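You operate a simulated robot arm through the tools that you are given. There is no shell and no other tool.

You are at the controls of a simulated robot arm. One attempt, no reset.

Task
Paint the silver plate teal and the gold plate yellow with the black brush, rinsing it between and after.
Fine: whole faces; no colour mixed into a pot; rinse in the grey pot; brush back, lids back on; leave the plates, the orange pot and the brown brush. Set down upright: black brush. A coat counts when it lies all over at full strength: go over it till it gets no stronger.

Only the result counts: the job must be done as asked and must still hold three seconds after the hand-in. Knocking over, shifting, dropping, spilling or breaking anything else fails it. Lids that push on must go on centred and level and be pressed home; caps that screw on are set level and turned clockwise until they are tight.

Robot
A 6-joint arm with a two-finger parallel gripper, fixed in place. Base frame: the origin is on the floor under the middle of its stand, x ahead of it, y to its left, z up; the work surface is at about z = 75. Readings come in cm, degrees, newtons and seconds.
It reaches about 131.3 cm from its shoulder. Its first joint turns from -166.0 to 166.0 degrees. Payload 3.43 kg.
The TCP is the grasp point between the finger pads, 3.4 cm short of the fingertips. In the tool frame z runs along the fingers and y along their closing line. The gripper opens to 12.8 cm. The fingers are 2.4 cm wide and 1.2 cm thick; the gripper's body (4.8 by 13 cm) begins 9.6 cm behind the TCP.
Orientation is that of the tool frame in the base frame, as a unit quaternion [x, y, z, w]. With the fingers straight down and closing along the base's y, the tool's x points along the base's -x, its y along +y and its z along -z.

Tools
- The arm moves only by the tool jog_arm. Its argument "deltas" is a list of rows, each a list of 7 numbers: the shift along the base's x, y, z in units of 200 mm (1.0 is 200 mm), then the turn, a rotation vector about the base's x, y, z in units of 60 degrees (1.0 is 60 degrees), then the opening, from 0 (shut) to 1 (fully open). In form: [[dx, dy, dz, ax, ay, az, claw], ...]. A call has 1 to 20 rows; each row is the pose to reach, as a shift and turn from the pose commanded when the call began. A call with a number of a shift or a turn outside -1 to 1 is refused whole. Rows are played at 5 a second. More than 5 cm and 8.6 degrees between two rows, or a gripper value outside its range, and nothing of the call is played. Where a pose cannot be reached the arm comes as near as it can. A force on the tool above 40 N (or 10 N above the force at the start of the call, whichever is more), or a blocked arm, ends the call early, and 0.2 s more pass. The fingers move at their own pace (about 15.3 cm/s each) and stop on an object; they squeeze with about 25 N. The grip force told is the motor's: it shows also when the fingers shut on nothing. Time passes only in rows, and 0.2 s behind the last, so rows that repeat a pose let the fingers close. It gives the time, the measured TCP pose, the force on the tool (base axes), the opening and the grip force at its end, in the units of the frame above (readings bear some noise), with the torque about the TCP (base axes, N m) and any sound that the robot's microphone picked up.
- Cameras (640 x 400 px; columns grow to the right, rows downward): "scene" is fixed at [4.91, 65.06, 138.83]; the picture's right is [-0.20, -0.98, 0.00], its down [-0.71, 0.15, -0.69] and it looks along [0.68, -0.14, -0.72] (base axes); focal length 310 px, centre (320, 200). "wrist" rides on the gripper at [7.6, -1.1, -16] in the tool frame; the picture's right is [0.15, 0.99, 0.00], its down [-0.88, 0.13, -0.46] and it looks along [-0.45, 0.07, 0.89] (tool axes); focal length 234 px, centre (320, 200). There is no depth. A picture from a camera that has moved, and an enlarged one, comes with that camera's place and axes in the base frame and with its lens.
- camera(camera): a new picture of that camera. It takes no simulated time.
- enlarge(camera, box): a new picture of the part [left, top, right, bottom] of that camera's present view, enlarged. It takes no simulated time.
- close_job(): hands the job in; it is judged then, once.

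Places have to be worked out from the pictures, the camera data and where the tool is seen. Open the gripper and draw the arm clear of the work before you hand the job in, unless the task says otherwise.

The tools are called after "Emit:" as a command line: name --pt "numbers of a row" for each row, then --argument value for the rest, lists and objects as JSON in quotes. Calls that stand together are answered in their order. jog_arm: Moves the arm, as the interface text tells. Its arguments: {"type":"object","properties":{"deltas":{"type":"array","items":{"type":"array","items":{"type":"number"}}}},"required":["deltas"]} The other tools are called the same way: camera (camera) takes a picture; enlarge (camera, box) takes an enlarged picture of a part of a camera's view; close_job () hands the job in.

At the start:

```text
t: 0.0
position: [58.08, 46.77, 102.58]
tcp_rot: [-0.001, 1.0, 0.0, 0.0]
contact_force: [0.4, 0.3, -0.1]
moment: [0.04, -0.01, 0.01]
finger_gap: 12.77
grasp_force: 0.0
```

scene: 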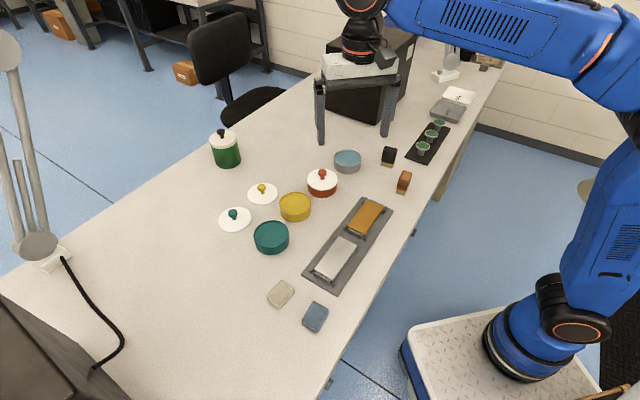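
wrist: 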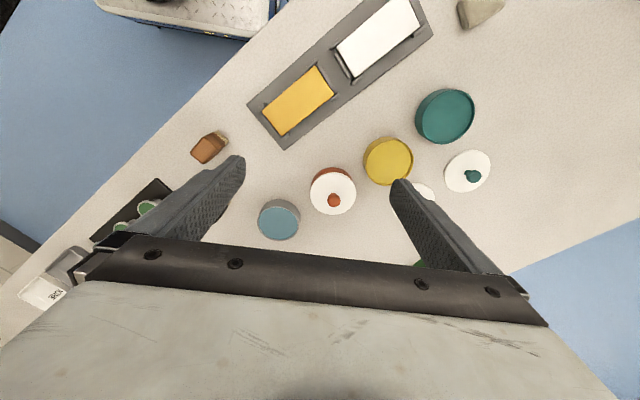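

I start by looking closer at the work area to work out where everything is.

Emit:
enlarge --camera "scene" --box '[200, 120, 360, 220]'

Emit:
enlarge --camera "scene" --box '[300, 120, 460, 220]'

Emit:
enlarge --camera "scene" --box '[200, 180, 400, 305]'

Emit:
enlarge --camera "wrist" --box '[160, 0, 520, 225]'

```text
4.00 times, centred on (280, 170) of scene
camera zoom: at [4.91, 65.06, 138.83], right [-0.2, -0.98, 0.0], down [-0.71, 0.15, -0.69], along [0.68, -0.14, -0.72], focal length 1242 px, centre (480, 320)
```

zoom: 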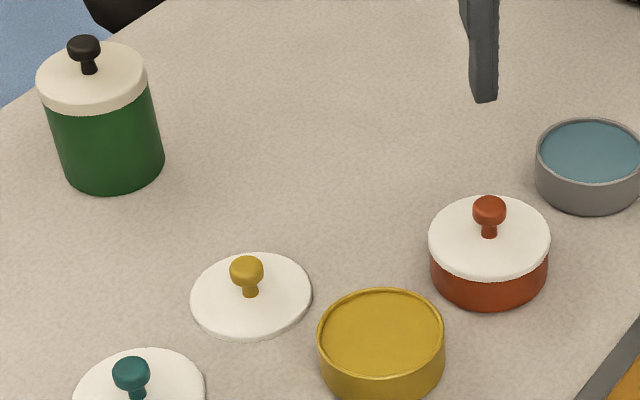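

```text
4.00 times, centred on (380, 170) of scene
camera zoom: at [4.91, 65.06, 138.83], right [-0.2, -0.98, 0.0], down [-0.71, 0.15, -0.69], along [0.68, -0.14, -0.72], focal length 1242 px, centre (80, 320)
```

zoom: 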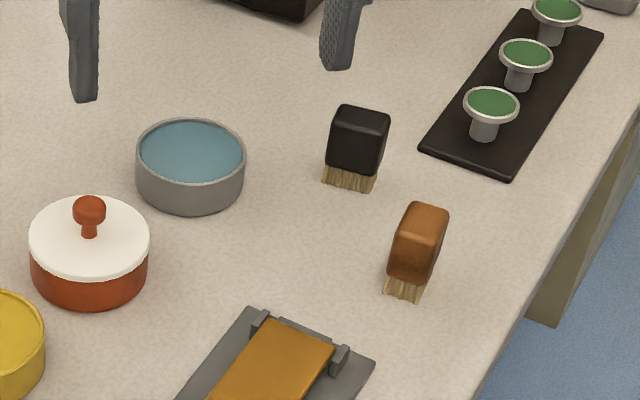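

```text
3.20 times, centred on (300, 242) of scene
camera zoom: at [4.91, 65.06, 138.83], right [-0.2, -0.98, 0.0], down [-0.71, 0.15, -0.69], along [0.68, -0.14, -0.72], focal length 993 px, centre (384, 64)
```

zoom: 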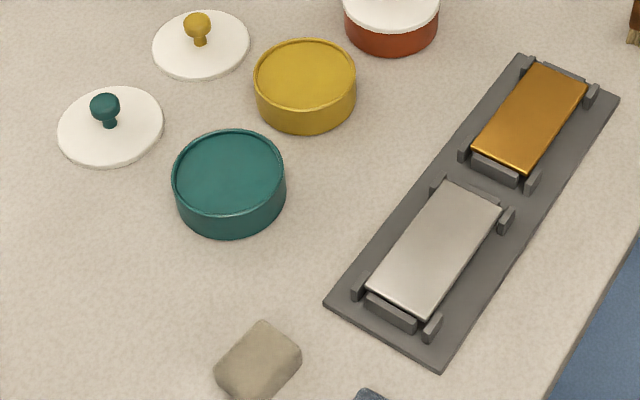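

```text
1.78 times, centred on (340, 112) of wrist
camera zoom: at [50.63, 45.52, 118.51], right [-0.15, 0.99, 0.0], down [0.88, 0.13, 0.46], along [0.45, 0.07, -0.89], focal length 416 px, centre (284, 356)
```

zoom: 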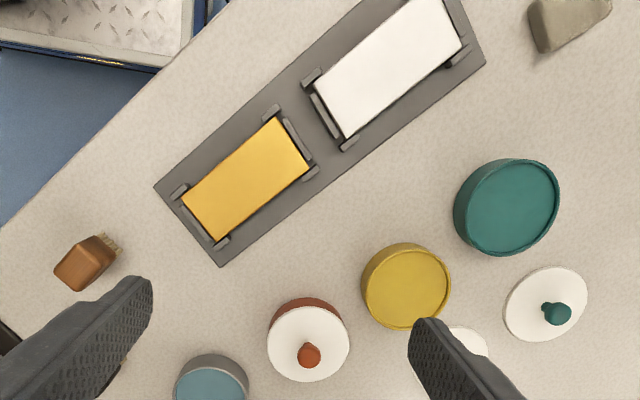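

The black brush stands at roughly (77, 28) and the grey pot at roughly (78, 39). I'll move the wrist camera over that area for a closer, more accurate view.

Emit:
jog_arm --pt "0.15 -0.14 0 0 0 0 1" --pt "0.3 -0.28 0 0 0 0 1" --pt "0.45 -0.42 0 0 0 0 1" --pt "0.6 -0.56 0 0 0 0 1" --pt "0.75 -0.7 0 0 0 0 1" --pt "0.85 -0.84 0 0 0 0 1" --pt "0.85 -0.9 0 0 0 0 1" --pt "0.85 -0.9 0 0 0 0 1"

```text
t: 1.8
position: [75.31, 28.78, 102.75]
tcp_rot: [-0.001, 1.0, 0.0, 0.0]
contact_force: [0.7, 0.2, 0.6]
moment: [-0.04, 0.04, 0.01]
finger_gap: 12.82
grasp_force: 0.1
```

The arm is at (75.3, 28.8, 102.7). I take a wrist picture to locate the brushes and grey pot.

Emit:
camera --camera "wrist"

Emit:
enlarge --camera "wrist" --box '[240, 60, 400, 160]'

Emit:
camera --camera "scene"

```text
taken
camera wrist: at [67.8, 27.51, 118.49], right [-0.15, 0.99, 0.0], down [0.88, 0.13, 0.46], along [0.45, 0.07, -0.89], focal length 234 px, centre (320, 200)
```

wrist: 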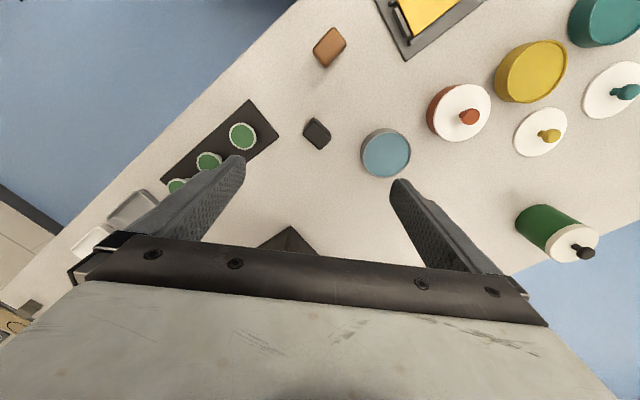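

```text
4.00 times, centred on (320, 110) of wrist
camera zoom: at [67.8, 27.51, 118.49], right [-0.15, 0.99, 0.0], down [0.88, 0.13, 0.46], along [0.45, 0.07, -0.89], focal length 937 px, centre (320, 560)
```

zoom: 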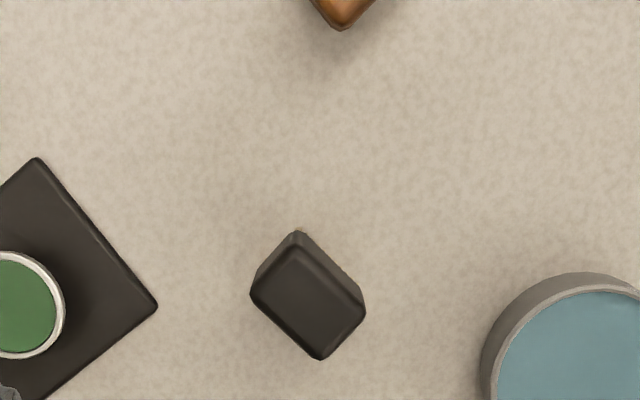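

```text
taken
```

scene: 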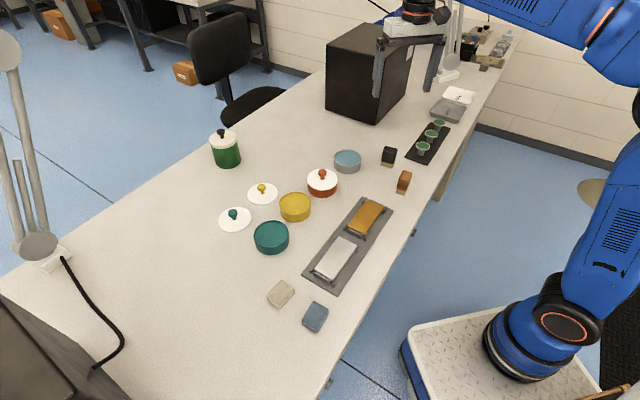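

The black brush is at about (75.4, 28.2), roughly 3.3×2.5 cm, with its long axis yawed about 33° from y. The grey pot is at about (77, 40). Next I go over the plates and pots for close views before gripping anything.

Emit:
jog_arm --pt "-0.17 0.13 0 0 0 0 1" --pt "-0.34 0.26 0 0 0 0 1" --pt "-0.51 0.39 0 0 0 0 1" --pt "-0.68 0.52 0 0 0 0 1" --pt "-0.85 0.65 0 0 0 0 1" --pt "-1.0 0.78 0 0 0 0 1" --pt "-1.0 0.9 0 0 0 0 1"

Emit:
jog_arm --pt "-0.15 0.1 -0.1 0 0 0 1" --pt "-0.3 0.15 -0.2 0 0 0 1" --pt "-0.4 0.2 -0.35 0 0 0 1" --pt "-0.4 0.2 -0.35 0 0 0 1" --pt "-0.4 0.2 -0.35 0 0 0 1"

Emit:
camera --camera "wrist"

```text
t: 3.4
position: [55.33, 46.85, 102.62]
tcp_rot: [-0.001, 1.0, 0.001, 0.0]
contact_force: [0.7, -0.1, 0.7]
moment: [0.05, -0.02, -0.02]
finger_gap: 12.83
grasp_force: 0.0
```

```text
t: 4.6
position: [47.16, 50.97, 95.61]
tcp_rot: [0.0, 1.0, 0.0, 0.0]
contact_force: [0.3, 0.0, -0.3]
moment: [-0.02, 0.0, -0.01]
finger_gap: 12.82
grasp_force: 0.0
```

```text
taken
camera wrist: at [39.58, 49.69, 111.46], right [-0.15, 0.99, 0.0], down [0.88, 0.13, 0.46], along [0.45, 0.07, -0.89], focal length 234 px, centre (320, 200)
```

wrist: 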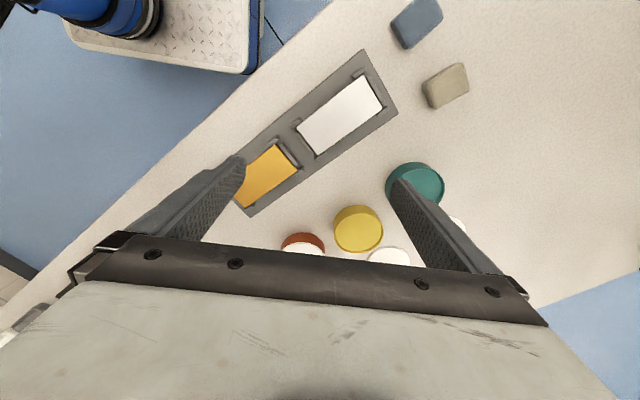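

Emit:
enlarge --camera "wrist" --box '[280, 40, 408, 120]'

Emit:
enlarge --camera "wrist" --box '[232, 130, 360, 210]'

Emit:
enlarge --camera "scene" --box '[300, 220, 380, 295]'

Emit:
enlarge --camera "scene" --box '[330, 185, 410, 250]'

```text
5.00 times, centred on (344, 80) of wrist
camera zoom: at [39.58, 49.69, 111.46], right [-0.15, 0.99, 0.0], down [0.88, 0.13, 0.46], along [0.45, 0.07, -0.89], focal length 1171 px, centre (200, 800)
```

zoom: 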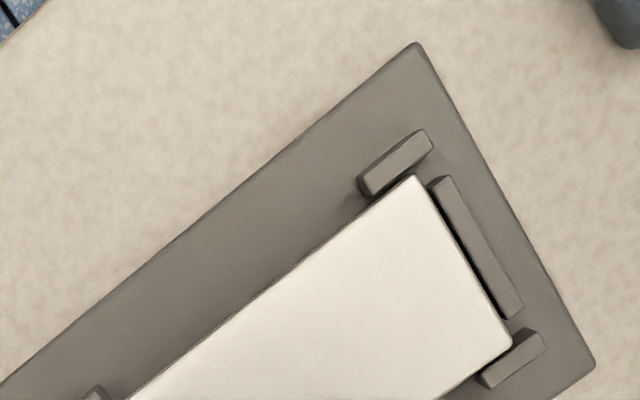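

```text
5.00 times, centred on (296, 170) of wrist
camera zoom: at [39.58, 49.69, 111.46], right [-0.15, 0.99, 0.0], down [0.88, 0.13, 0.46], along [0.45, 0.07, -0.89], focal length 1171 px, centre (440, 350)
```

zoom: 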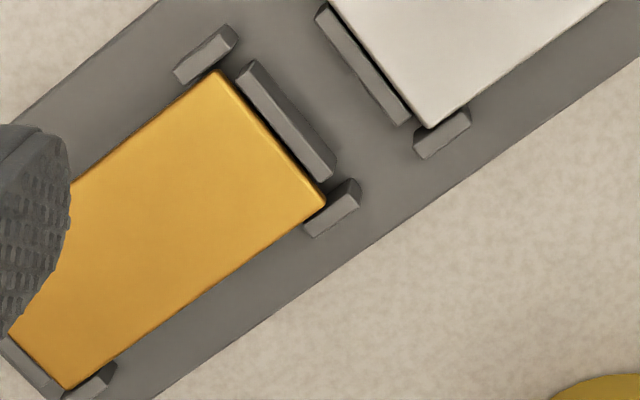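

```text
5.33 times, centred on (340, 258) of scene
camera zoom: at [4.91, 65.06, 138.83], right [-0.2, -0.98, 0.0], down [-0.71, 0.15, -0.69], along [0.68, -0.14, -0.72], focal length 1655 px, centre (213, -107)
```

zoom: 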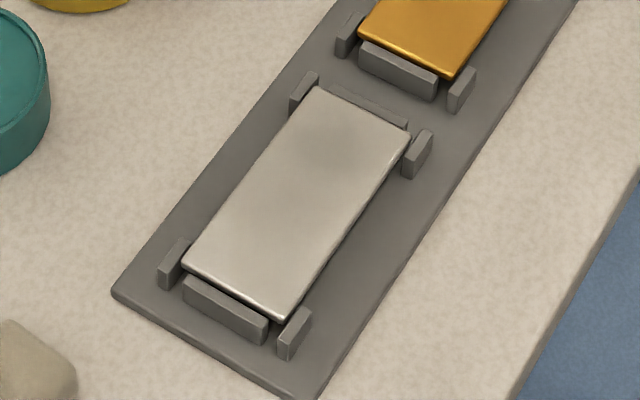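

```text
6.15 times, centred on (370, 218) of scene
camera zoom: at [4.91, 65.06, 138.83], right [-0.2, -0.98, 0.0], down [-0.71, 0.15, -0.69], along [0.68, -0.14, -0.72], focal length 1910 px, centre (12, 92)
```

zoom: 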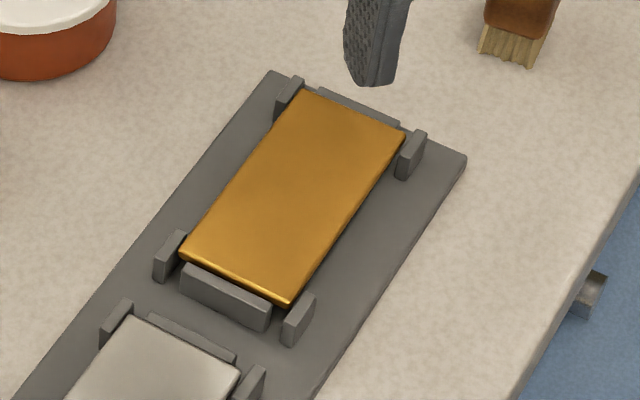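

Both methods agree. The silver plate is centred near (44.0, 53.1), the gold one near (54.6, 42.4), both 11×5 cm, at about 135° and with the top at z≈77.1. Now I go to above the black brush with the gripper yawed +56.5° so the fingers will close across its short side.

Emit:
jog_arm --pt "0.12 -0.1 0.0 0 0 0.08 0.6" --pt "0.24 -0.19 0.0 0 0 0.16 0.6" --pt "0.36 -0.29 0.0 0 0 0.24 0.6" --pt "0.48 -0.38 0 0 0 0.32 0.6" --pt "0.6 -0.48 0 0 0 0.4 0.6" --pt "0.705 -0.57 0 0 0 0.47 0.6"

Emit:
jog_arm --pt "0.12 -0.1 0.0 0 0 0.08 0.6" --pt "0.24 -0.19 0.0 0 0 0.16 0.6" --pt "0.36 -0.29 0.0 0 0 0.24 0.6" --pt "0.48 -0.38 0 0 0 0.32 0.6" --pt "0.6 -0.48 0 0 0 0.4 0.6" --pt "0.705 -0.57 0 0 0 0.472 0.6" --pt "0.705 -0.57 -0.1 0 0 0.472 0.6" --pt "0.705 -0.57 -0.1 0 0 0.472 0.6"

Emit:
camera --camera "wrist"

Emit:
enlarge --camera "wrist" --box '[240, 100, 400, 200]'

```text
t: 6.0
position: [61.18, 39.39, 95.58]
tcp_rot: [-0.245, 0.969, 0.0, 0.0]
contact_force: [0.0, 0.5, 0.2]
moment: [0.03, -0.02, 0.03]
finger_gap: 7.67
grasp_force: 0.0
```

```text
t: 7.8
position: [75.41, 27.86, 93.82]
tcp_rot: [-0.474, 0.881, 0.0, -0.001]
contact_force: [-0.2, -0.7, -0.6]
moment: [-0.02, -0.01, 0.01]
finger_gap: 7.71
grasp_force: 0.1
```

```text
taken
camera wrist: at [72.19, 20.87, 109.61], right [-0.91, 0.42, 0.0], down [0.38, 0.81, 0.46], along [0.19, 0.41, -0.89], focal length 234 px, centre (320, 200)
```

wrist: 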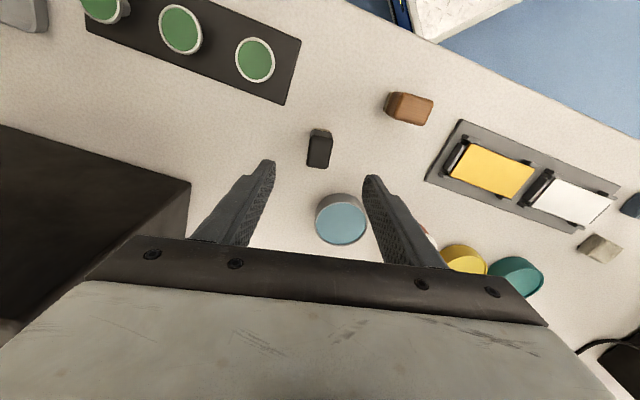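

```text
4.00 times, centred on (320, 150) of wrist
camera zoom: at [72.19, 20.87, 109.61], right [-0.91, 0.42, 0.0], down [0.38, 0.81, 0.46], along [0.19, 0.41, -0.89], focal length 937 px, centre (320, 400)
```

zoom: 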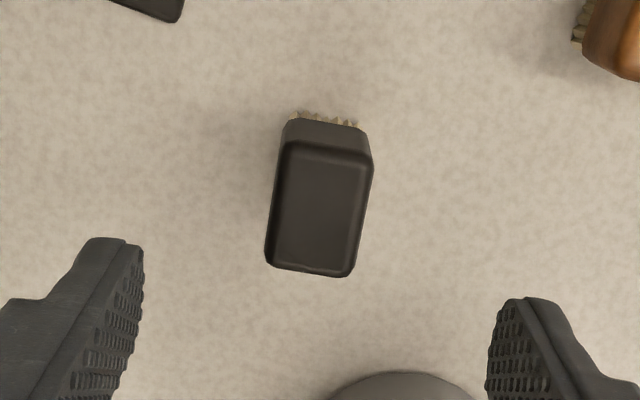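

The brush looks aligned with the fingers and centred under the TCP. I take an enlarged scene view to see how high the brush stands and where its bristles begin.

Emit:
enlarge --camera "scene" --box '[365, 135, 429, 175]'

Emit:
enlarge --camera "scene" --box '[325, 135, 405, 185]'

```text
10.00 times, centred on (397, 155) of scene
camera zoom: at [4.91, 65.06, 138.83], right [-0.2, -0.98, 0.0], down [-0.71, 0.15, -0.69], along [0.68, -0.14, -0.72], focal length 3104 px, centre (-450, 650)
```

zoom: 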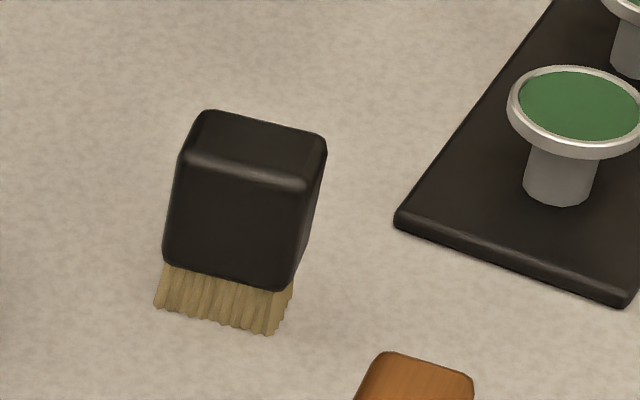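

```text
8.00 times, centred on (365, 160) of scene
camera zoom: at [4.91, 65.06, 138.83], right [-0.2, -0.98, 0.0], down [-0.71, 0.15, -0.69], along [0.68, -0.14, -0.72], focal length 2483 px, centre (-40, 520)
```

zoom: 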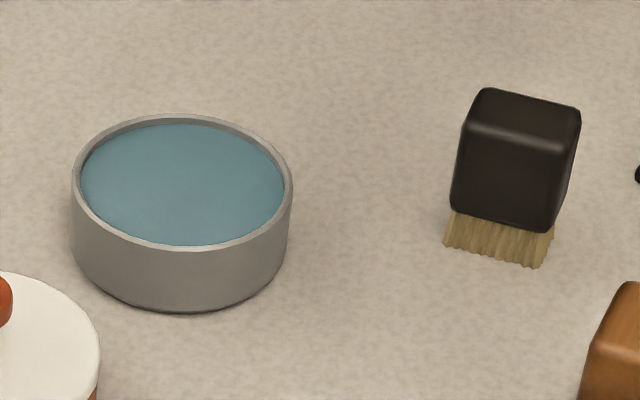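

The brush block spans about z 76.8–81.0 with bristles down to the table. I descend straight with the fingers open to about 7.7 cm and stop with the tips around z 77.9.

Emit:
jog_arm --pt "0.003 0.004 -0.12 0 0 0 0.6" --pt "0.006 0.008 -0.24 0 0 0 0.6" --pt "0.006 0.008 -0.36 0 0 0 0.6" --pt "0.006 0.008 -0.46 0 0 0 0.6" --pt "0.006 0.008 -0.54 0 0 0 0.6" --pt "0.006 0.008 -0.59 0 0 0 0.6" --pt "0.006 0.008 -0.625 0 0 0 0.6" --pt "0.006 0.008 -0.625 0 0 0 0.6"

Emit:
camera --camera "wrist"

Emit:
enlarge --camera "scene" --box '[345, 115, 441, 175]'

```text
t: 9.6
position: [75.58, 27.91, 81.2]
tcp_rot: [-0.473, 0.881, 0.0, 0.0]
contact_force: [0.2, -0.2, 1.0]
moment: [0.01, 0.02, 0.03]
finger_gap: 7.67
grasp_force: 0.0
```

```text
taken
camera wrist: at [72.32, 20.97, 97.03], right [-0.91, 0.42, 0.0], down [0.38, 0.81, 0.46], along [0.19, 0.41, -0.89], focal length 234 px, centre (320, 200)
```

wrist: 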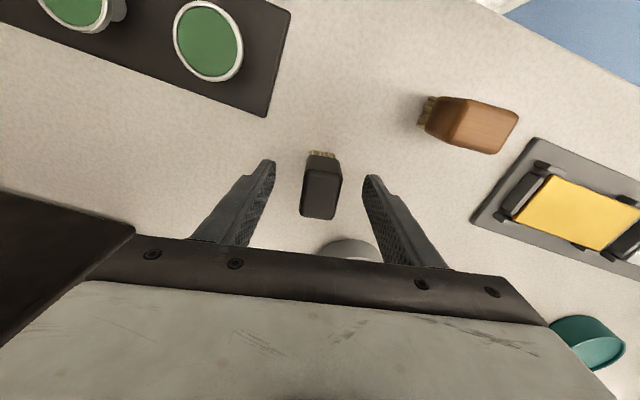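

```text
6.67 times, centred on (393, 145) of scene
camera zoom: at [4.91, 65.06, 138.83], right [-0.2, -0.98, 0.0], down [-0.71, 0.15, -0.69], along [0.68, -0.14, -0.72], focal length 2069 px, centre (-167, 567)
```

zoom: 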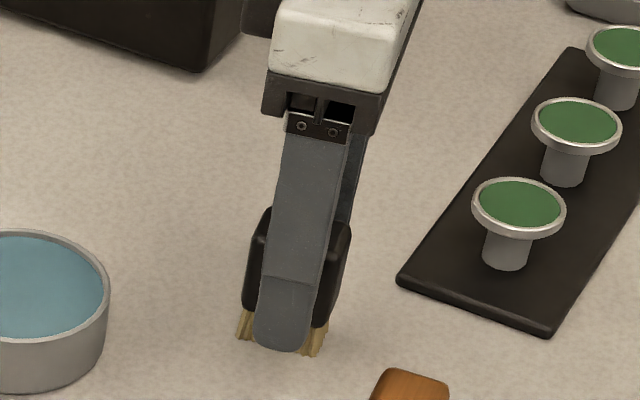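

The brush sits centred between the fingers. I close the grip and hold for a second.

Emit:
jog_arm --pt "0 0 0 0 0 0 0.3" --pt "0 0 0 0 0 0 0" --pt "0 0 0 0 0 0 0" --pt "0 0 0 0 0 0 0" --pt "0 0 0 0 0 0 0"

Emit:
enlarge --camera "scene" --box '[345, 115, 441, 175]'

Emit:
camera --camera "wrist"

```text
t: 10.8
position: [75.54, 28.06, 81.2]
tcp_rot: [-0.474, 0.88, 0.0, 0.001]
contact_force: [0.8, 0.5, 0.7]
moment: [0.0, 0.01, 0.01]
finger_gap: 2.9
grasp_force: 25.4
```

```text
6.67 times, centred on (393, 145) of scene
camera zoom: at [4.91, 65.06, 138.83], right [-0.2, -0.98, 0.0], down [-0.71, 0.15, -0.69], along [0.68, -0.14, -0.72], focal length 2069 px, centre (-167, 567)
```

zoom: 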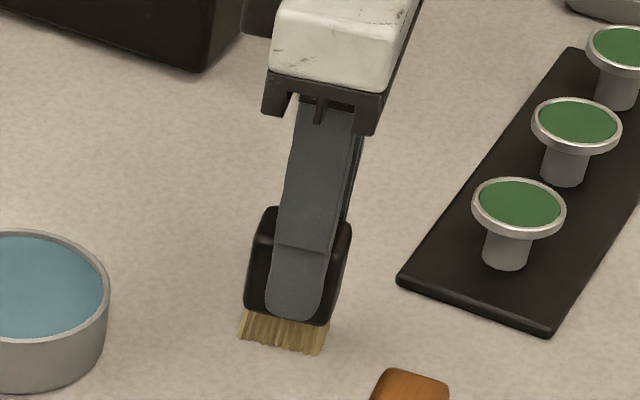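

```text
taken
camera wrist: at [72.33, 20.97, 97.04], right [-0.91, 0.42, 0.0], down [0.38, 0.81, 0.46], along [0.19, 0.41, -0.89], focal length 234 px, centre (320, 200)
```

wrist: 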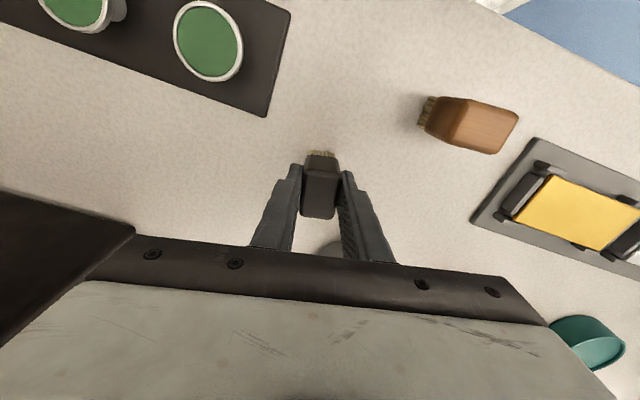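

The brush is gripped (gap 2.9 cm, about 25 N). I lift it straight up, turn it to line up with the plates, and carry it through the corridor between plates and pots toward the teal pot.

Emit:
jog_arm --pt "0 0 0.05 0 0 0 0" --pt "0 0 0.15 0 0 0 0" --pt "0 0 0.28 0 0 0 0" --pt "0 0 0.4 0 0 -0.05 0" --pt "-0.05 0.1 0.5 0 0 -0.1 0" --pt "-0.17 0.26 0.5 0 0 -0.15 0" --pt "-0.3 0.44 0.5 0 0 -0.187 0" --pt "-0.4 0.58 0.5 0 0 -0.187 0" --pt "-0.478 0.7 0.5 0 0 -0.187 0"

Emit:
jog_arm --pt "-0.12 0.16 0 0 0 0 0" --pt "-0.24 0.32 0 0 0 0 0" --pt "-0.36 0.48 0 0 0 0 0" --pt "-0.48 0.64 0 0 0 0 0" --pt "-0.6 0.8 0 0 0 0 0" --pt "-0.7 0.95 0 0 0 0 0" --pt "-0.7 1.0 0 0 0 0 0" --pt "-0.7 1.0 0 0 0 0 0"

Emit:
camera --camera "wrist"

Emit:
camera --camera "scene"

```text
t: 12.8
position: [66.1, 42.24, 91.09]
tcp_rot: [-0.386, 0.922, 0.0, 0.0]
contact_force: [-0.4, -0.4, -0.6]
moment: [0.03, -0.01, -0.02]
finger_gap: 2.91
grasp_force: 24.9
```

```text
t: 14.6
position: [51.83, 62.36, 91.12]
tcp_rot: [-0.386, 0.922, -0.001, 0.001]
contact_force: [0.2, 0.4, -0.8]
moment: [0.02, -0.02, -0.02]
finger_gap: 2.93
grasp_force: 24.8
```

```text
taken
camera wrist: at [47.4, 55.98, 106.98], right [-0.81, 0.59, 0.0], down [0.53, 0.72, 0.46], along [0.27, 0.37, -0.89], focal length 234 px, centre (320, 200)
```

wrist: 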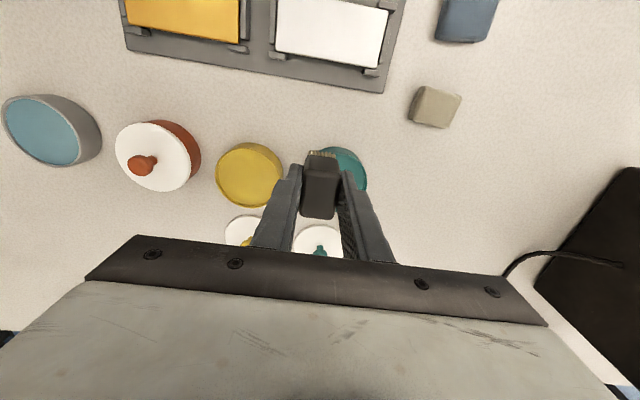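

```text
taken
```

scene: 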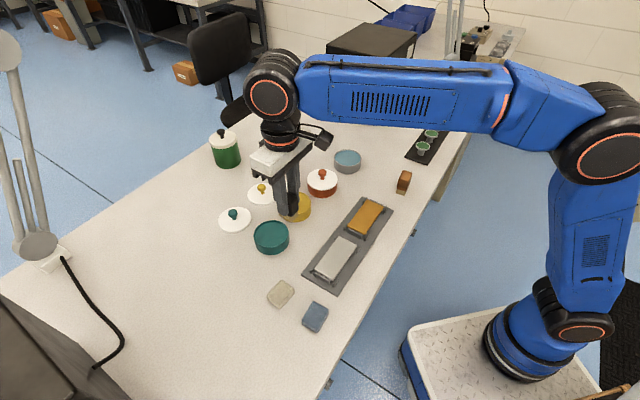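

Both pots and lids are visible in the scene. I enlarge them to fix the pot centres and heights.

Emit:
enlarge --camera "scene" --box '[240, 205, 304, 265]'

Emit:
enlarge --camera "wrist" --box '[200, 120, 400, 260]'

Emit:
enlarge --camera "scene" --box '[210, 160, 354, 250]'

```text
6.67 times, centred on (272, 235) of scene
camera zoom: at [4.91, 65.06, 138.83], right [-0.2, -0.98, 0.0], down [-0.71, 0.15, -0.69], along [0.68, -0.14, -0.72], focal length 2069 px, centre (640, -33)
```

zoom: 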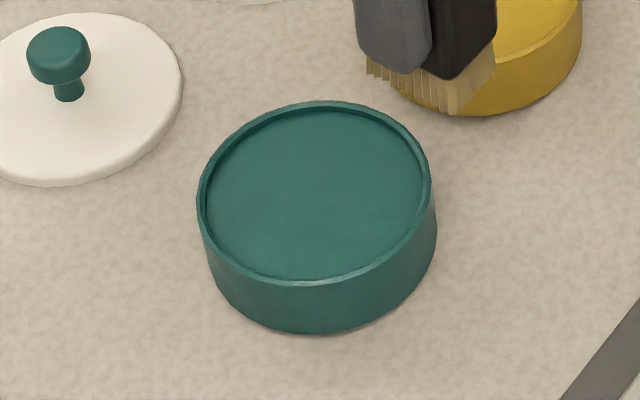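

```text
2.86 times, centred on (300, 190) of wrist
camera zoom: at [47.4, 55.98, 106.98], right [-0.81, 0.59, 0.0], down [0.53, 0.72, 0.46], along [0.27, 0.37, -0.89], focal length 669 px, centre (377, 229)
```

zoom: 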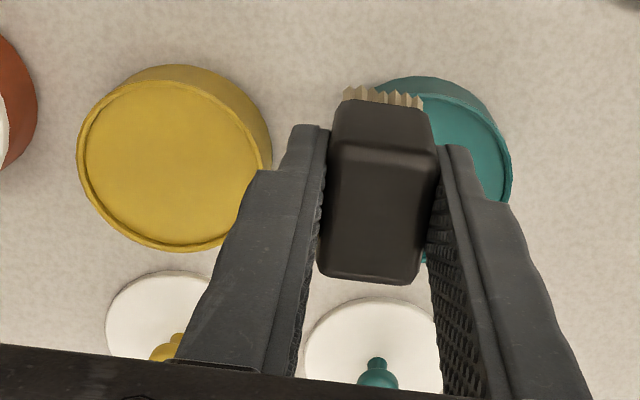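

```text
4.44 times, centred on (282, 205) of scene
camera zoom: at [4.91, 65.06, 138.83], right [-0.2, -0.98, 0.0], down [-0.71, 0.15, -0.69], along [0.68, -0.14, -0.72], focal length 1380 px, centre (489, 178)
```

zoom: 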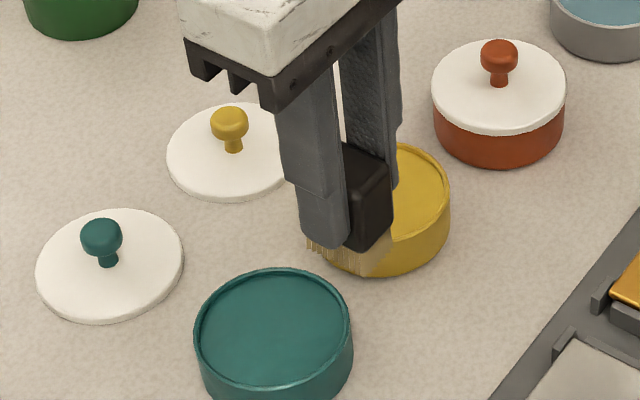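

The teal pot centre is about (53.0, 67.2), yellow about (62.0, 59.8), and the rims are at about z 78. I centre the brush over the teal pot and dip the bristles about 1.3 cm into the paint, keeping fingers and block clear.

Emit:
jog_arm --pt "0.025 0.13 0 0 0 0 0" --pt "0.05 0.261 0 0 0 0 0" --pt "0.05 0.261 0 0 0 0 0" --pt "0.05 0.261 0 0 0 0 0"

Emit:
enlarge --camera "scene" --box '[224, 180, 320, 260]'

Emit:
enlarge --camera "wrist" --box '[240, 100, 400, 220]'

```text
t: 15.6
position: [53.03, 67.31, 91.13]
tcp_rot: [-0.386, 0.922, 0.0, -0.001]
contact_force: [0.0, -0.3, -1.7]
moment: [-0.01, 0.01, 0.0]
finger_gap: 2.89
grasp_force: 24.5
```

```text
5.00 times, centred on (272, 220) of scene
camera zoom: at [4.91, 65.06, 138.83], right [-0.2, -0.98, 0.0], down [-0.71, 0.15, -0.69], along [0.68, -0.14, -0.72], focal length 1552 px, centre (560, 100)
```

zoom: 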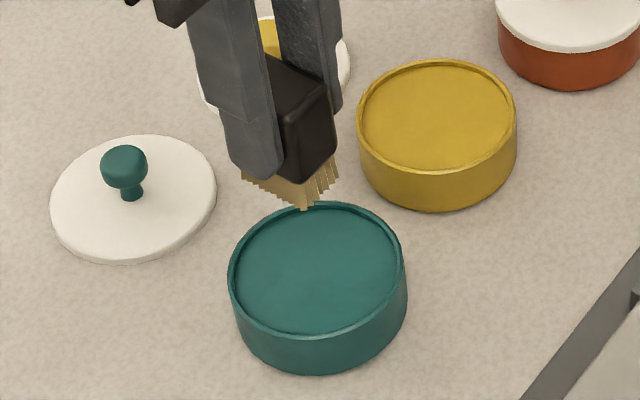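

```text
3.33 times, centred on (320, 160) of wrist
camera zoom: at [48.52, 61.06, 106.96], right [-0.81, 0.59, 0.0], down [0.53, 0.72, 0.46], along [0.27, 0.37, -0.89], focal length 781 px, centre (320, 333)
```

zoom: 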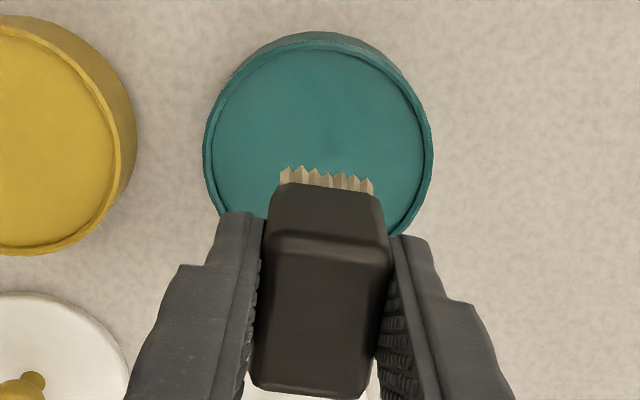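

The pot is exactly under the brush. I dip now, dwell with a small wiggle, and lift slowly, staying above the pot.

Emit:
jog_arm --pt "0 0 -0.1 0 0 0 0" --pt "0 0 -0.2 0 0 0 0" --pt "0 0 -0.28 0 0 0 0" --pt "0 0 -0.34 0 0 0 0" --pt "0 0 -0.38 0 0 0 0" --pt "0 0 -0.41 0 0 0 0" --pt "0 0 -0.435 0 0 0 0" --pt "0 0 -0.435 0 0 0 0" --pt "0 0 -0.435 0 0 0 0" --pt "0 0 -0.435 0 0 0 0"

Emit:
enlarge --camera "scene" --box '[224, 190, 320, 270]'

Emit:
enlarge --camera "wrist" --box '[240, 100, 400, 220]'

```text
t: 17.0
position: [52.86, 67.37, 83.68]
tcp_rot: [-0.386, 0.922, 0.004, 0.003]
contact_force: [-0.2, -2.6, 9.9]
moment: [-0.23, 0.18, 0.0]
finger_gap: 2.92
grasp_force: 24.6
stopped in row 6: the force on the tool passed its limit at 47 N (the readings are from after the stop); the commanded pose is now the measured one
```

```text
5.00 times, centred on (272, 230) of scene
camera zoom: at [4.91, 65.06, 138.83], right [-0.2, -0.98, 0.0], down [-0.71, 0.15, -0.69], along [0.68, -0.14, -0.72], focal length 1552 px, centre (560, 50)
```

zoom: 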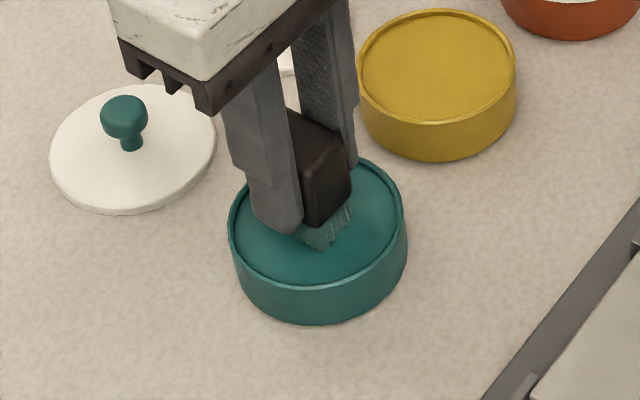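

```text
3.33 times, centred on (320, 160) of wrist
camera zoom: at [48.46, 60.9, 99.45], right [-0.81, 0.59, 0.0], down [0.52, 0.71, 0.46], along [0.27, 0.38, -0.89], focal length 781 px, centre (320, 333)
```

zoom: 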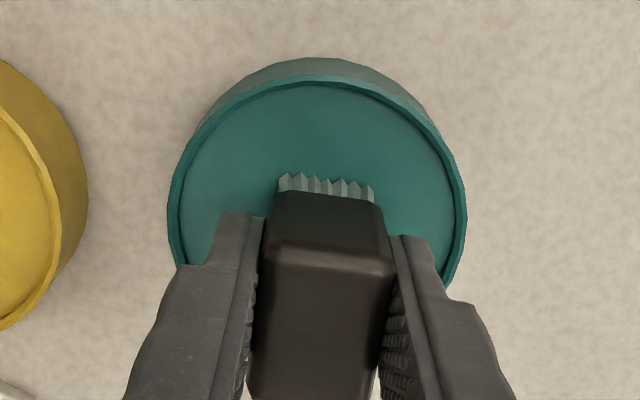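

The paint surface met the bristles as a firm surface at about z 77.5 and the call stopped. I'll raise gently, then check how the brush sits in the grip and whether the bristles took paint.

Emit:
jog_arm --pt "0 0 0.01 0 0 0 0" --pt "0 0 0.03 0 0 0 0" --pt "0 0 0.07 0 0 0 0" --pt "0 0 0.12 0 0 0 0" --pt "0 0 0.2 0 0 0 0" --pt "0 0 0.2 0 0 0 0" --pt "0 0 0.2 0 0 0 0"

Emit:
enlarge --camera "scene" --box '[224, 180, 320, 260]'

Emit:
enlarge --camera "wrist" --box '[240, 100, 400, 220]'

```text
t: 18.6
position: [53.08, 67.5, 87.49]
tcp_rot: [-0.386, 0.923, 0.003, 0.003]
contact_force: [-0.2, 0.2, -0.9]
moment: [-0.01, 0.01, 0.03]
finger_gap: 2.91
grasp_force: 24.7
```

```text
5.00 times, centred on (272, 220) of scene
camera zoom: at [4.91, 65.06, 138.83], right [-0.2, -0.98, 0.0], down [-0.71, 0.15, -0.69], along [0.68, -0.14, -0.72], focal length 1552 px, centre (560, 100)
```

zoom: 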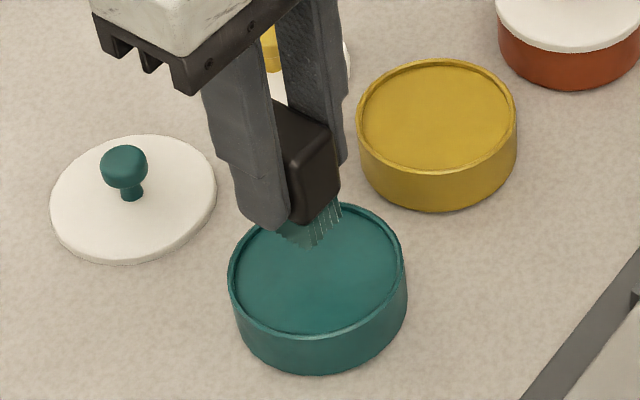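

```text
3.33 times, centred on (320, 160) of wrist
camera zoom: at [48.53, 61.05, 103.4], right [-0.81, 0.59, 0.0], down [0.52, 0.72, 0.46], along [0.27, 0.37, -0.89], focal length 781 px, centre (320, 333)
```

zoom: 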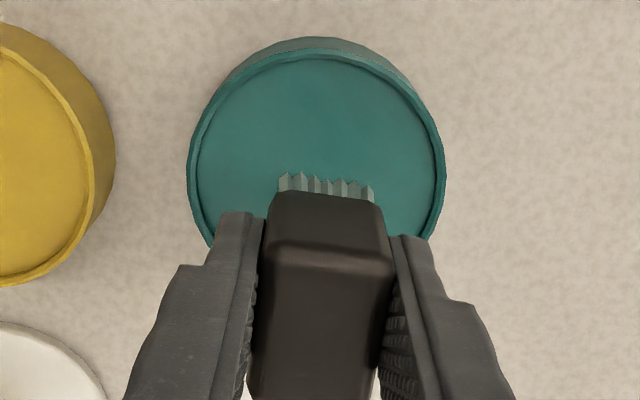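

The bristles took some teal, but the brush slid up about half a centimetre in the grip. I take closer views to check its tilt and the tint of the bristles.

Emit:
enlarge --camera "scene" --box '[250, 195, 298, 235]'

Emit:
enlarge --camera "wrist" --box '[280, 140, 360, 220]'

```text
10.00 times, centred on (274, 215) of scene
camera zoom: at [4.91, 65.06, 138.83], right [-0.2, -0.98, 0.0], down [-0.71, 0.15, -0.69], along [0.68, -0.14, -0.72], focal length 3104 px, centre (780, 50)
```

zoom: 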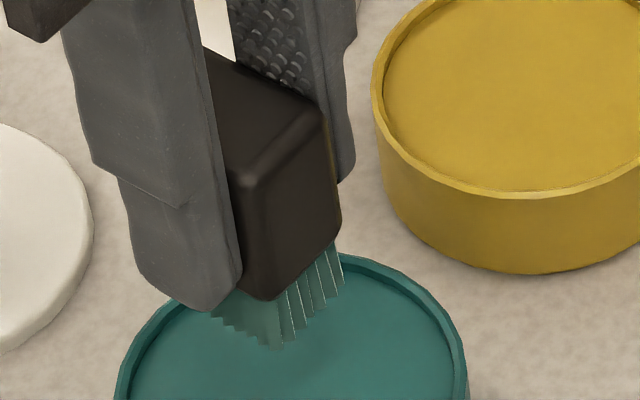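

```text
5.00 times, centred on (320, 180) of wrist
camera zoom: at [48.53, 61.05, 103.4], right [-0.81, 0.59, 0.0], down [0.52, 0.72, 0.46], along [0.27, 0.37, -0.89], focal length 1171 px, centre (320, 300)
```

zoom: 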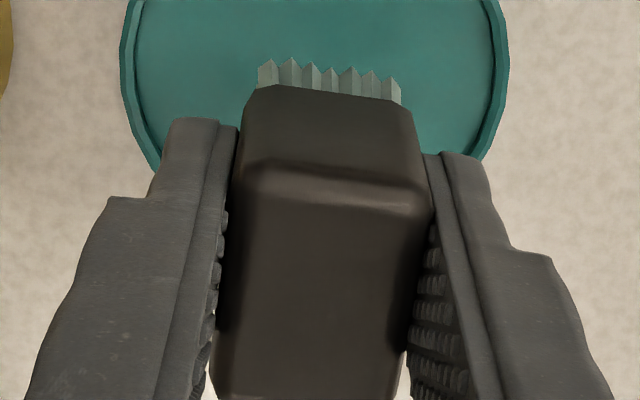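

The brush is still upright, now with the bristle tips about 5.3 cm below the TCP. I'll touch the paint again very gently in 1 mm steps, with a small levelling correction, and watch the force.

Emit:
jog_arm --pt "-0.003 -0.01 -0.06 -0.004 0.0015 0 0" --pt "-0.006 -0.02 -0.12 -0.0075 0.003 0 0" --pt "-0.006 -0.02 -0.155 -0.0075 0.003 0 0" --pt "-0.006 -0.02 -0.165 -0.0075 0.003 0 0" --pt "-0.006 -0.02 -0.17 -0.0075 0.003 0 0" --pt "-0.006 -0.02 -0.175 -0.0075 0.003 0 0" --pt "-0.006 -0.02 -0.18 -0.0075 0.003 0 0" --pt "-0.006 -0.02 -0.185 -0.0075 0.003 0 0"

Emit:
enlarge --camera "scene" --box '[240, 195, 304, 260]'

```text
t: 20.4
position: [53.07, 66.97, 83.86]
tcp_rot: [-0.386, 0.922, 0.0, -0.001]
contact_force: [0.2, -0.7, -0.7]
moment: [-0.01, -0.03, 0.03]
finger_gap: 2.94
grasp_force: 24.7
```

```text
6.15 times, centred on (272, 228) of scene
camera zoom: at [4.91, 65.06, 138.83], right [-0.2, -0.98, 0.0], down [-0.71, 0.15, -0.69], along [0.68, -0.14, -0.72], focal length 1910 px, centre (615, 31)
```

zoom: 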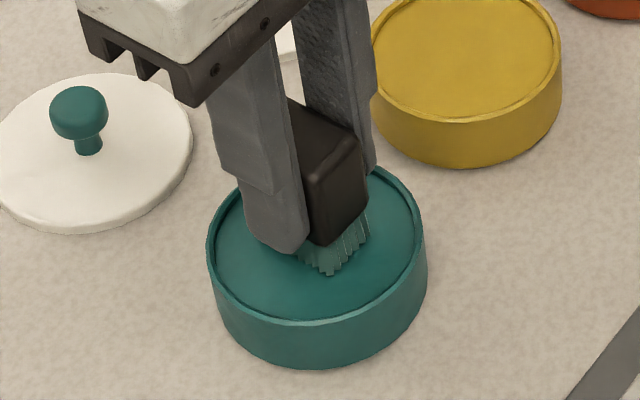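

No contact force yet at z 83.86. I continue in 1 mm steps.

Emit:
jog_arm --pt "0 0 -0.005 0 0 0 0" --pt "0 0 -0.01 0 0 0 0" --pt "0 0 -0.015 0 0 0 0" --pt "0 0 -0.02 0 0 0 0"

Emit:
enlarge --camera "scene" --box '[240, 195, 304, 260]'

```text
t: 21.4
position: [52.91, 66.97, 83.69]
tcp_rot: [-0.386, 0.923, 0.001, 0.001]
contact_force: [4.8, 3.8, 21.4]
moment: [0.3, -0.3, 0.0]
finger_gap: 2.93
grasp_force: 25.6
```

```text
6.15 times, centred on (272, 228) of scene
camera zoom: at [4.91, 65.06, 138.83], right [-0.2, -0.98, 0.0], down [-0.71, 0.15, -0.69], along [0.68, -0.14, -0.72], focal length 1910 px, centre (615, 31)
```

zoom: 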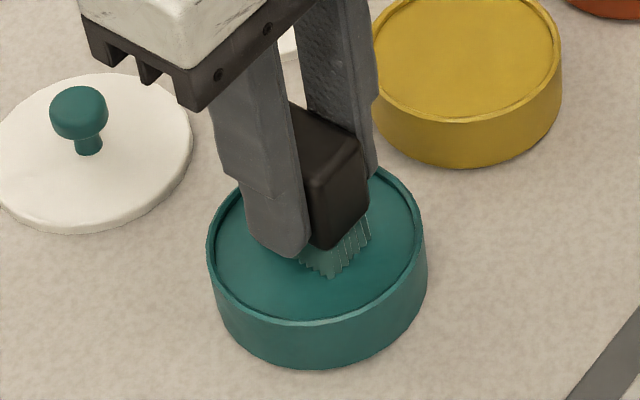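

Contact is at about z 83.7 with 21 N. I ease off by 1 mm, dwell about two seconds to load, then lift to check the bristles.

Emit:
jog_arm --pt "0 0 0.005 0 0 0 0" --pt "0 0 0.005 0 0 0 0" --pt "0 0 0.005 0 0 0 0" --pt "0 0 0.005 0 0 0 0" --pt "0 0 0.005 0 0 0 0" --pt "0 0 0.005 0 0 0 0" --pt "0 0 0.005 0 0 0 0" --pt "0 0 0.005 0 0 0 0" --pt "0 0 0.03 0 0 0 0" --pt "0 0 0.07 0 0 0 0" --pt "0 0 0.14 0 0 0 0" --pt "0 0 0.21 0 0 0 0" --pt "0 0 0.21 0 0 0 0"

Emit:
enlarge --camera "scene" --box '[240, 185, 304, 250]'

Emit:
enlarge --camera "wrist" --box '[280, 140, 360, 220]'

```text
t: 24.2
position: [53.1, 66.74, 87.67]
tcp_rot: [-0.386, 0.923, 0.0, -0.001]
contact_force: [-0.7, -0.1, -0.8]
moment: [-0.03, 0.03, 0.01]
finger_gap: 2.92
grasp_force: 25.1
```

```text
6.15 times, centred on (272, 218) of scene
camera zoom: at [4.91, 65.06, 138.83], right [-0.2, -0.98, 0.0], down [-0.71, 0.15, -0.69], along [0.68, -0.14, -0.72], focal length 1910 px, centre (615, 92)
```

zoom: 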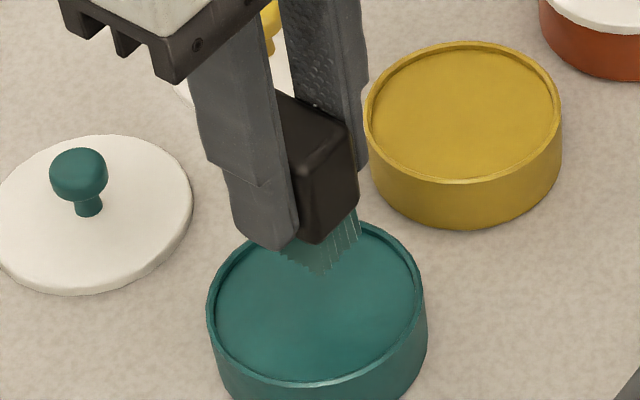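

```text
5.00 times, centred on (320, 180) of wrist
camera zoom: at [48.52, 60.65, 103.52], right [-0.81, 0.59, 0.0], down [0.53, 0.72, 0.45], along [0.27, 0.37, -0.89], focal length 1171 px, centre (320, 300)
```

zoom: 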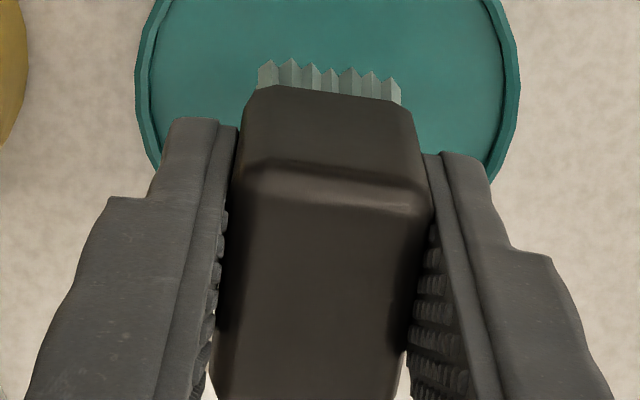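

The bristles are evenly teal and nothing drips. I move over the silver plate, to the starting point of the first stroke at about (47.6, 50.7), still well above it.

Emit:
jog_arm --pt "-0.03 -0.08 0 0 0 0 0" --pt "-0.08 -0.24 0 0 0 0 0" --pt "-0.14 -0.42 0 0 0 0 0" --pt "-0.2 -0.6 0 0 0 0 0" --pt "-0.255 -0.75 0 0 0 0 0" --pt "-0.275 -0.807 0 0 0 0 0" --pt "-0.275 -0.807 -0.05 0 0 0 0" --pt "-0.275 -0.807 -0.1 0 0 0 0" --pt "-0.275 -0.807 -0.15 0 0 0 0" --pt "-0.275 -0.807 -0.15 0 0 0 0"

Emit:
camera --camera "wrist"

Emit:
enlarge --camera "scene" --box '[290, 205, 386, 285]'

```text
t: 26.4
position: [47.53, 50.69, 84.55]
tcp_rot: [-0.386, 0.922, 0.0, -0.002]
contact_force: [0.2, -0.2, 0.2]
moment: [0.0, 0.01, 0.05]
finger_gap: 2.91
grasp_force: 24.6
```

```text
taken
camera wrist: at [43.0, 44.46, 100.44], right [-0.81, 0.59, 0.0], down [0.53, 0.72, 0.45], along [0.27, 0.37, -0.89], focal length 234 px, centre (320, 200)
```

wrist: 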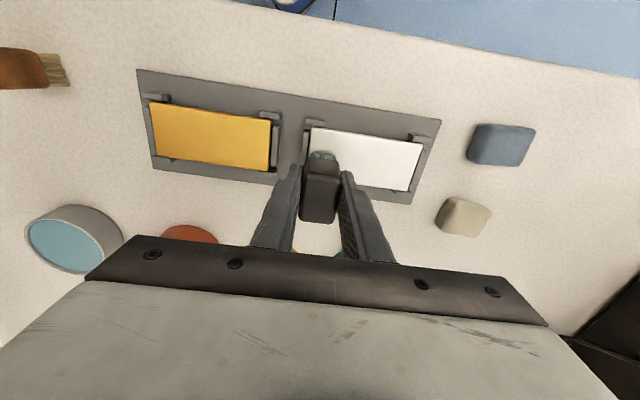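

```text
5.00 times, centred on (338, 245) of scene
camera zoom: at [4.91, 65.06, 138.83], right [-0.2, -0.98, 0.0], down [-0.71, 0.15, -0.69], along [0.68, -0.14, -0.72], focal length 1552 px, centre (230, -25)
```

zoom: 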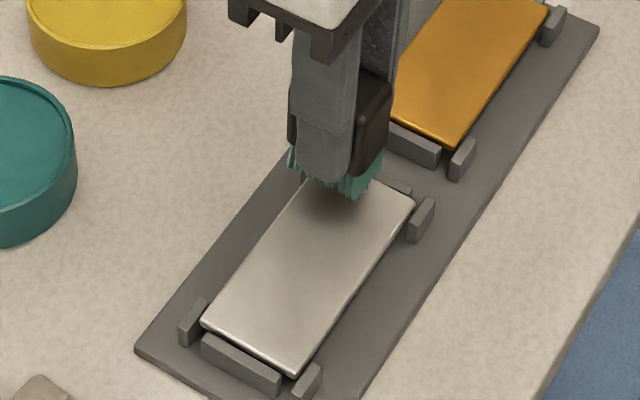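

The brush is over the gold-side end of the silver plate, TCP at (47.55, 50.65, 84.45). I lower gently in 1 mm steps to find contact.

Emit:
jog_arm --pt "0 0 -0.04 0 0 0 0" --pt "0 0 -0.07 0 0 0 0" --pt "0 0 -0.08 0 0 0 0" --pt "0 0 -0.085 0 0 0 0" --pt "0 0 -0.09 0 0 0 0" --pt "0 0 -0.095 0 0 0 0"

Emit:
enlarge --camera "scene" --box '[300, 215, 380, 285]'

```text
t: 27.7
position: [47.47, 50.79, 83.22]
tcp_rot: [-0.386, 0.923, 0.002, 0.002]
contact_force: [-2.0, -1.3, 12.3]
moment: [-0.08, 0.15, -0.03]
finger_gap: 2.92
grasp_force: 24.7
stopped in row 6: the force on the tool passed its limit at 42 N (the readings are from after the stop); the commanded pose is now the measured one
```

```text
5.71 times, centred on (340, 250) of scene
camera zoom: at [4.91, 65.06, 138.83], right [-0.2, -0.98, 0.0], down [-0.71, 0.15, -0.69], along [0.68, -0.14, -0.72], focal length 1774 px, centre (206, -86)
```

zoom: 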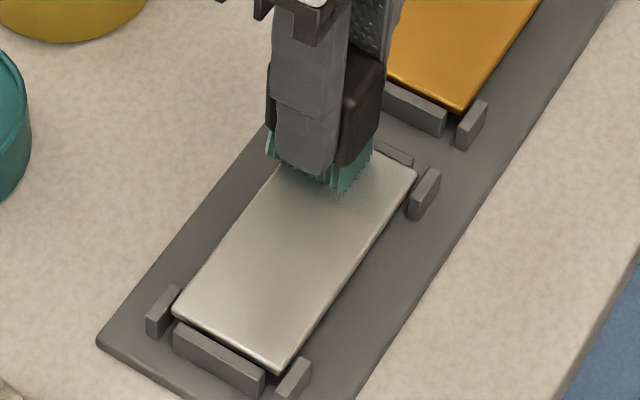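

Contact came at TCP z≈83.2, and the plate already shows teal speckles. I check the brush in the grip before stroking.

Emit:
enlarge --camera "wrist" --box '[280, 140, 360, 220]'

Emit:
enlarge --camera "scene" --box '[320, 215, 368, 251]'

```text
5.00 times, centred on (320, 180) of wrist
camera zoom: at [42.95, 44.53, 98.95], right [-0.81, 0.59, 0.0], down [0.53, 0.72, 0.46], along [0.27, 0.37, -0.89], focal length 1171 px, centre (320, 300)
```

zoom: 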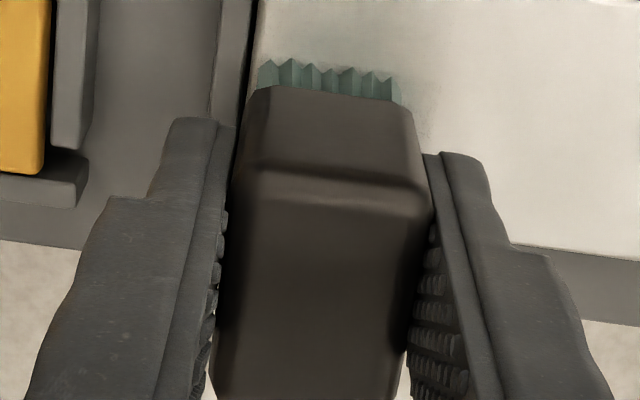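

```text
11.11 times, centred on (344, 233) of scene
camera zoom: at [4.91, 65.06, 138.83], right [-0.2, -0.98, 0.0], down [-0.71, 0.15, -0.69], along [0.68, -0.14, -0.72], focal length 3449 px, centre (53, -167)
```

zoom: 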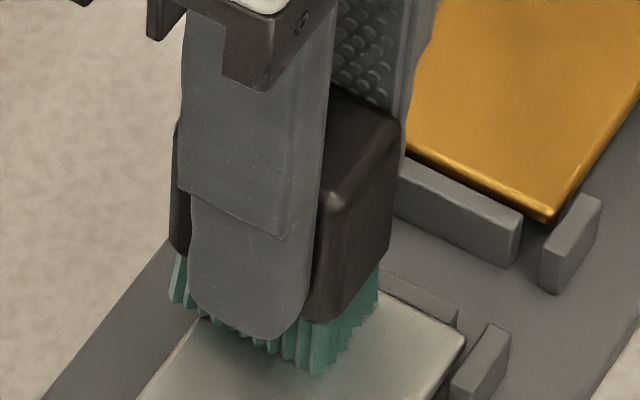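

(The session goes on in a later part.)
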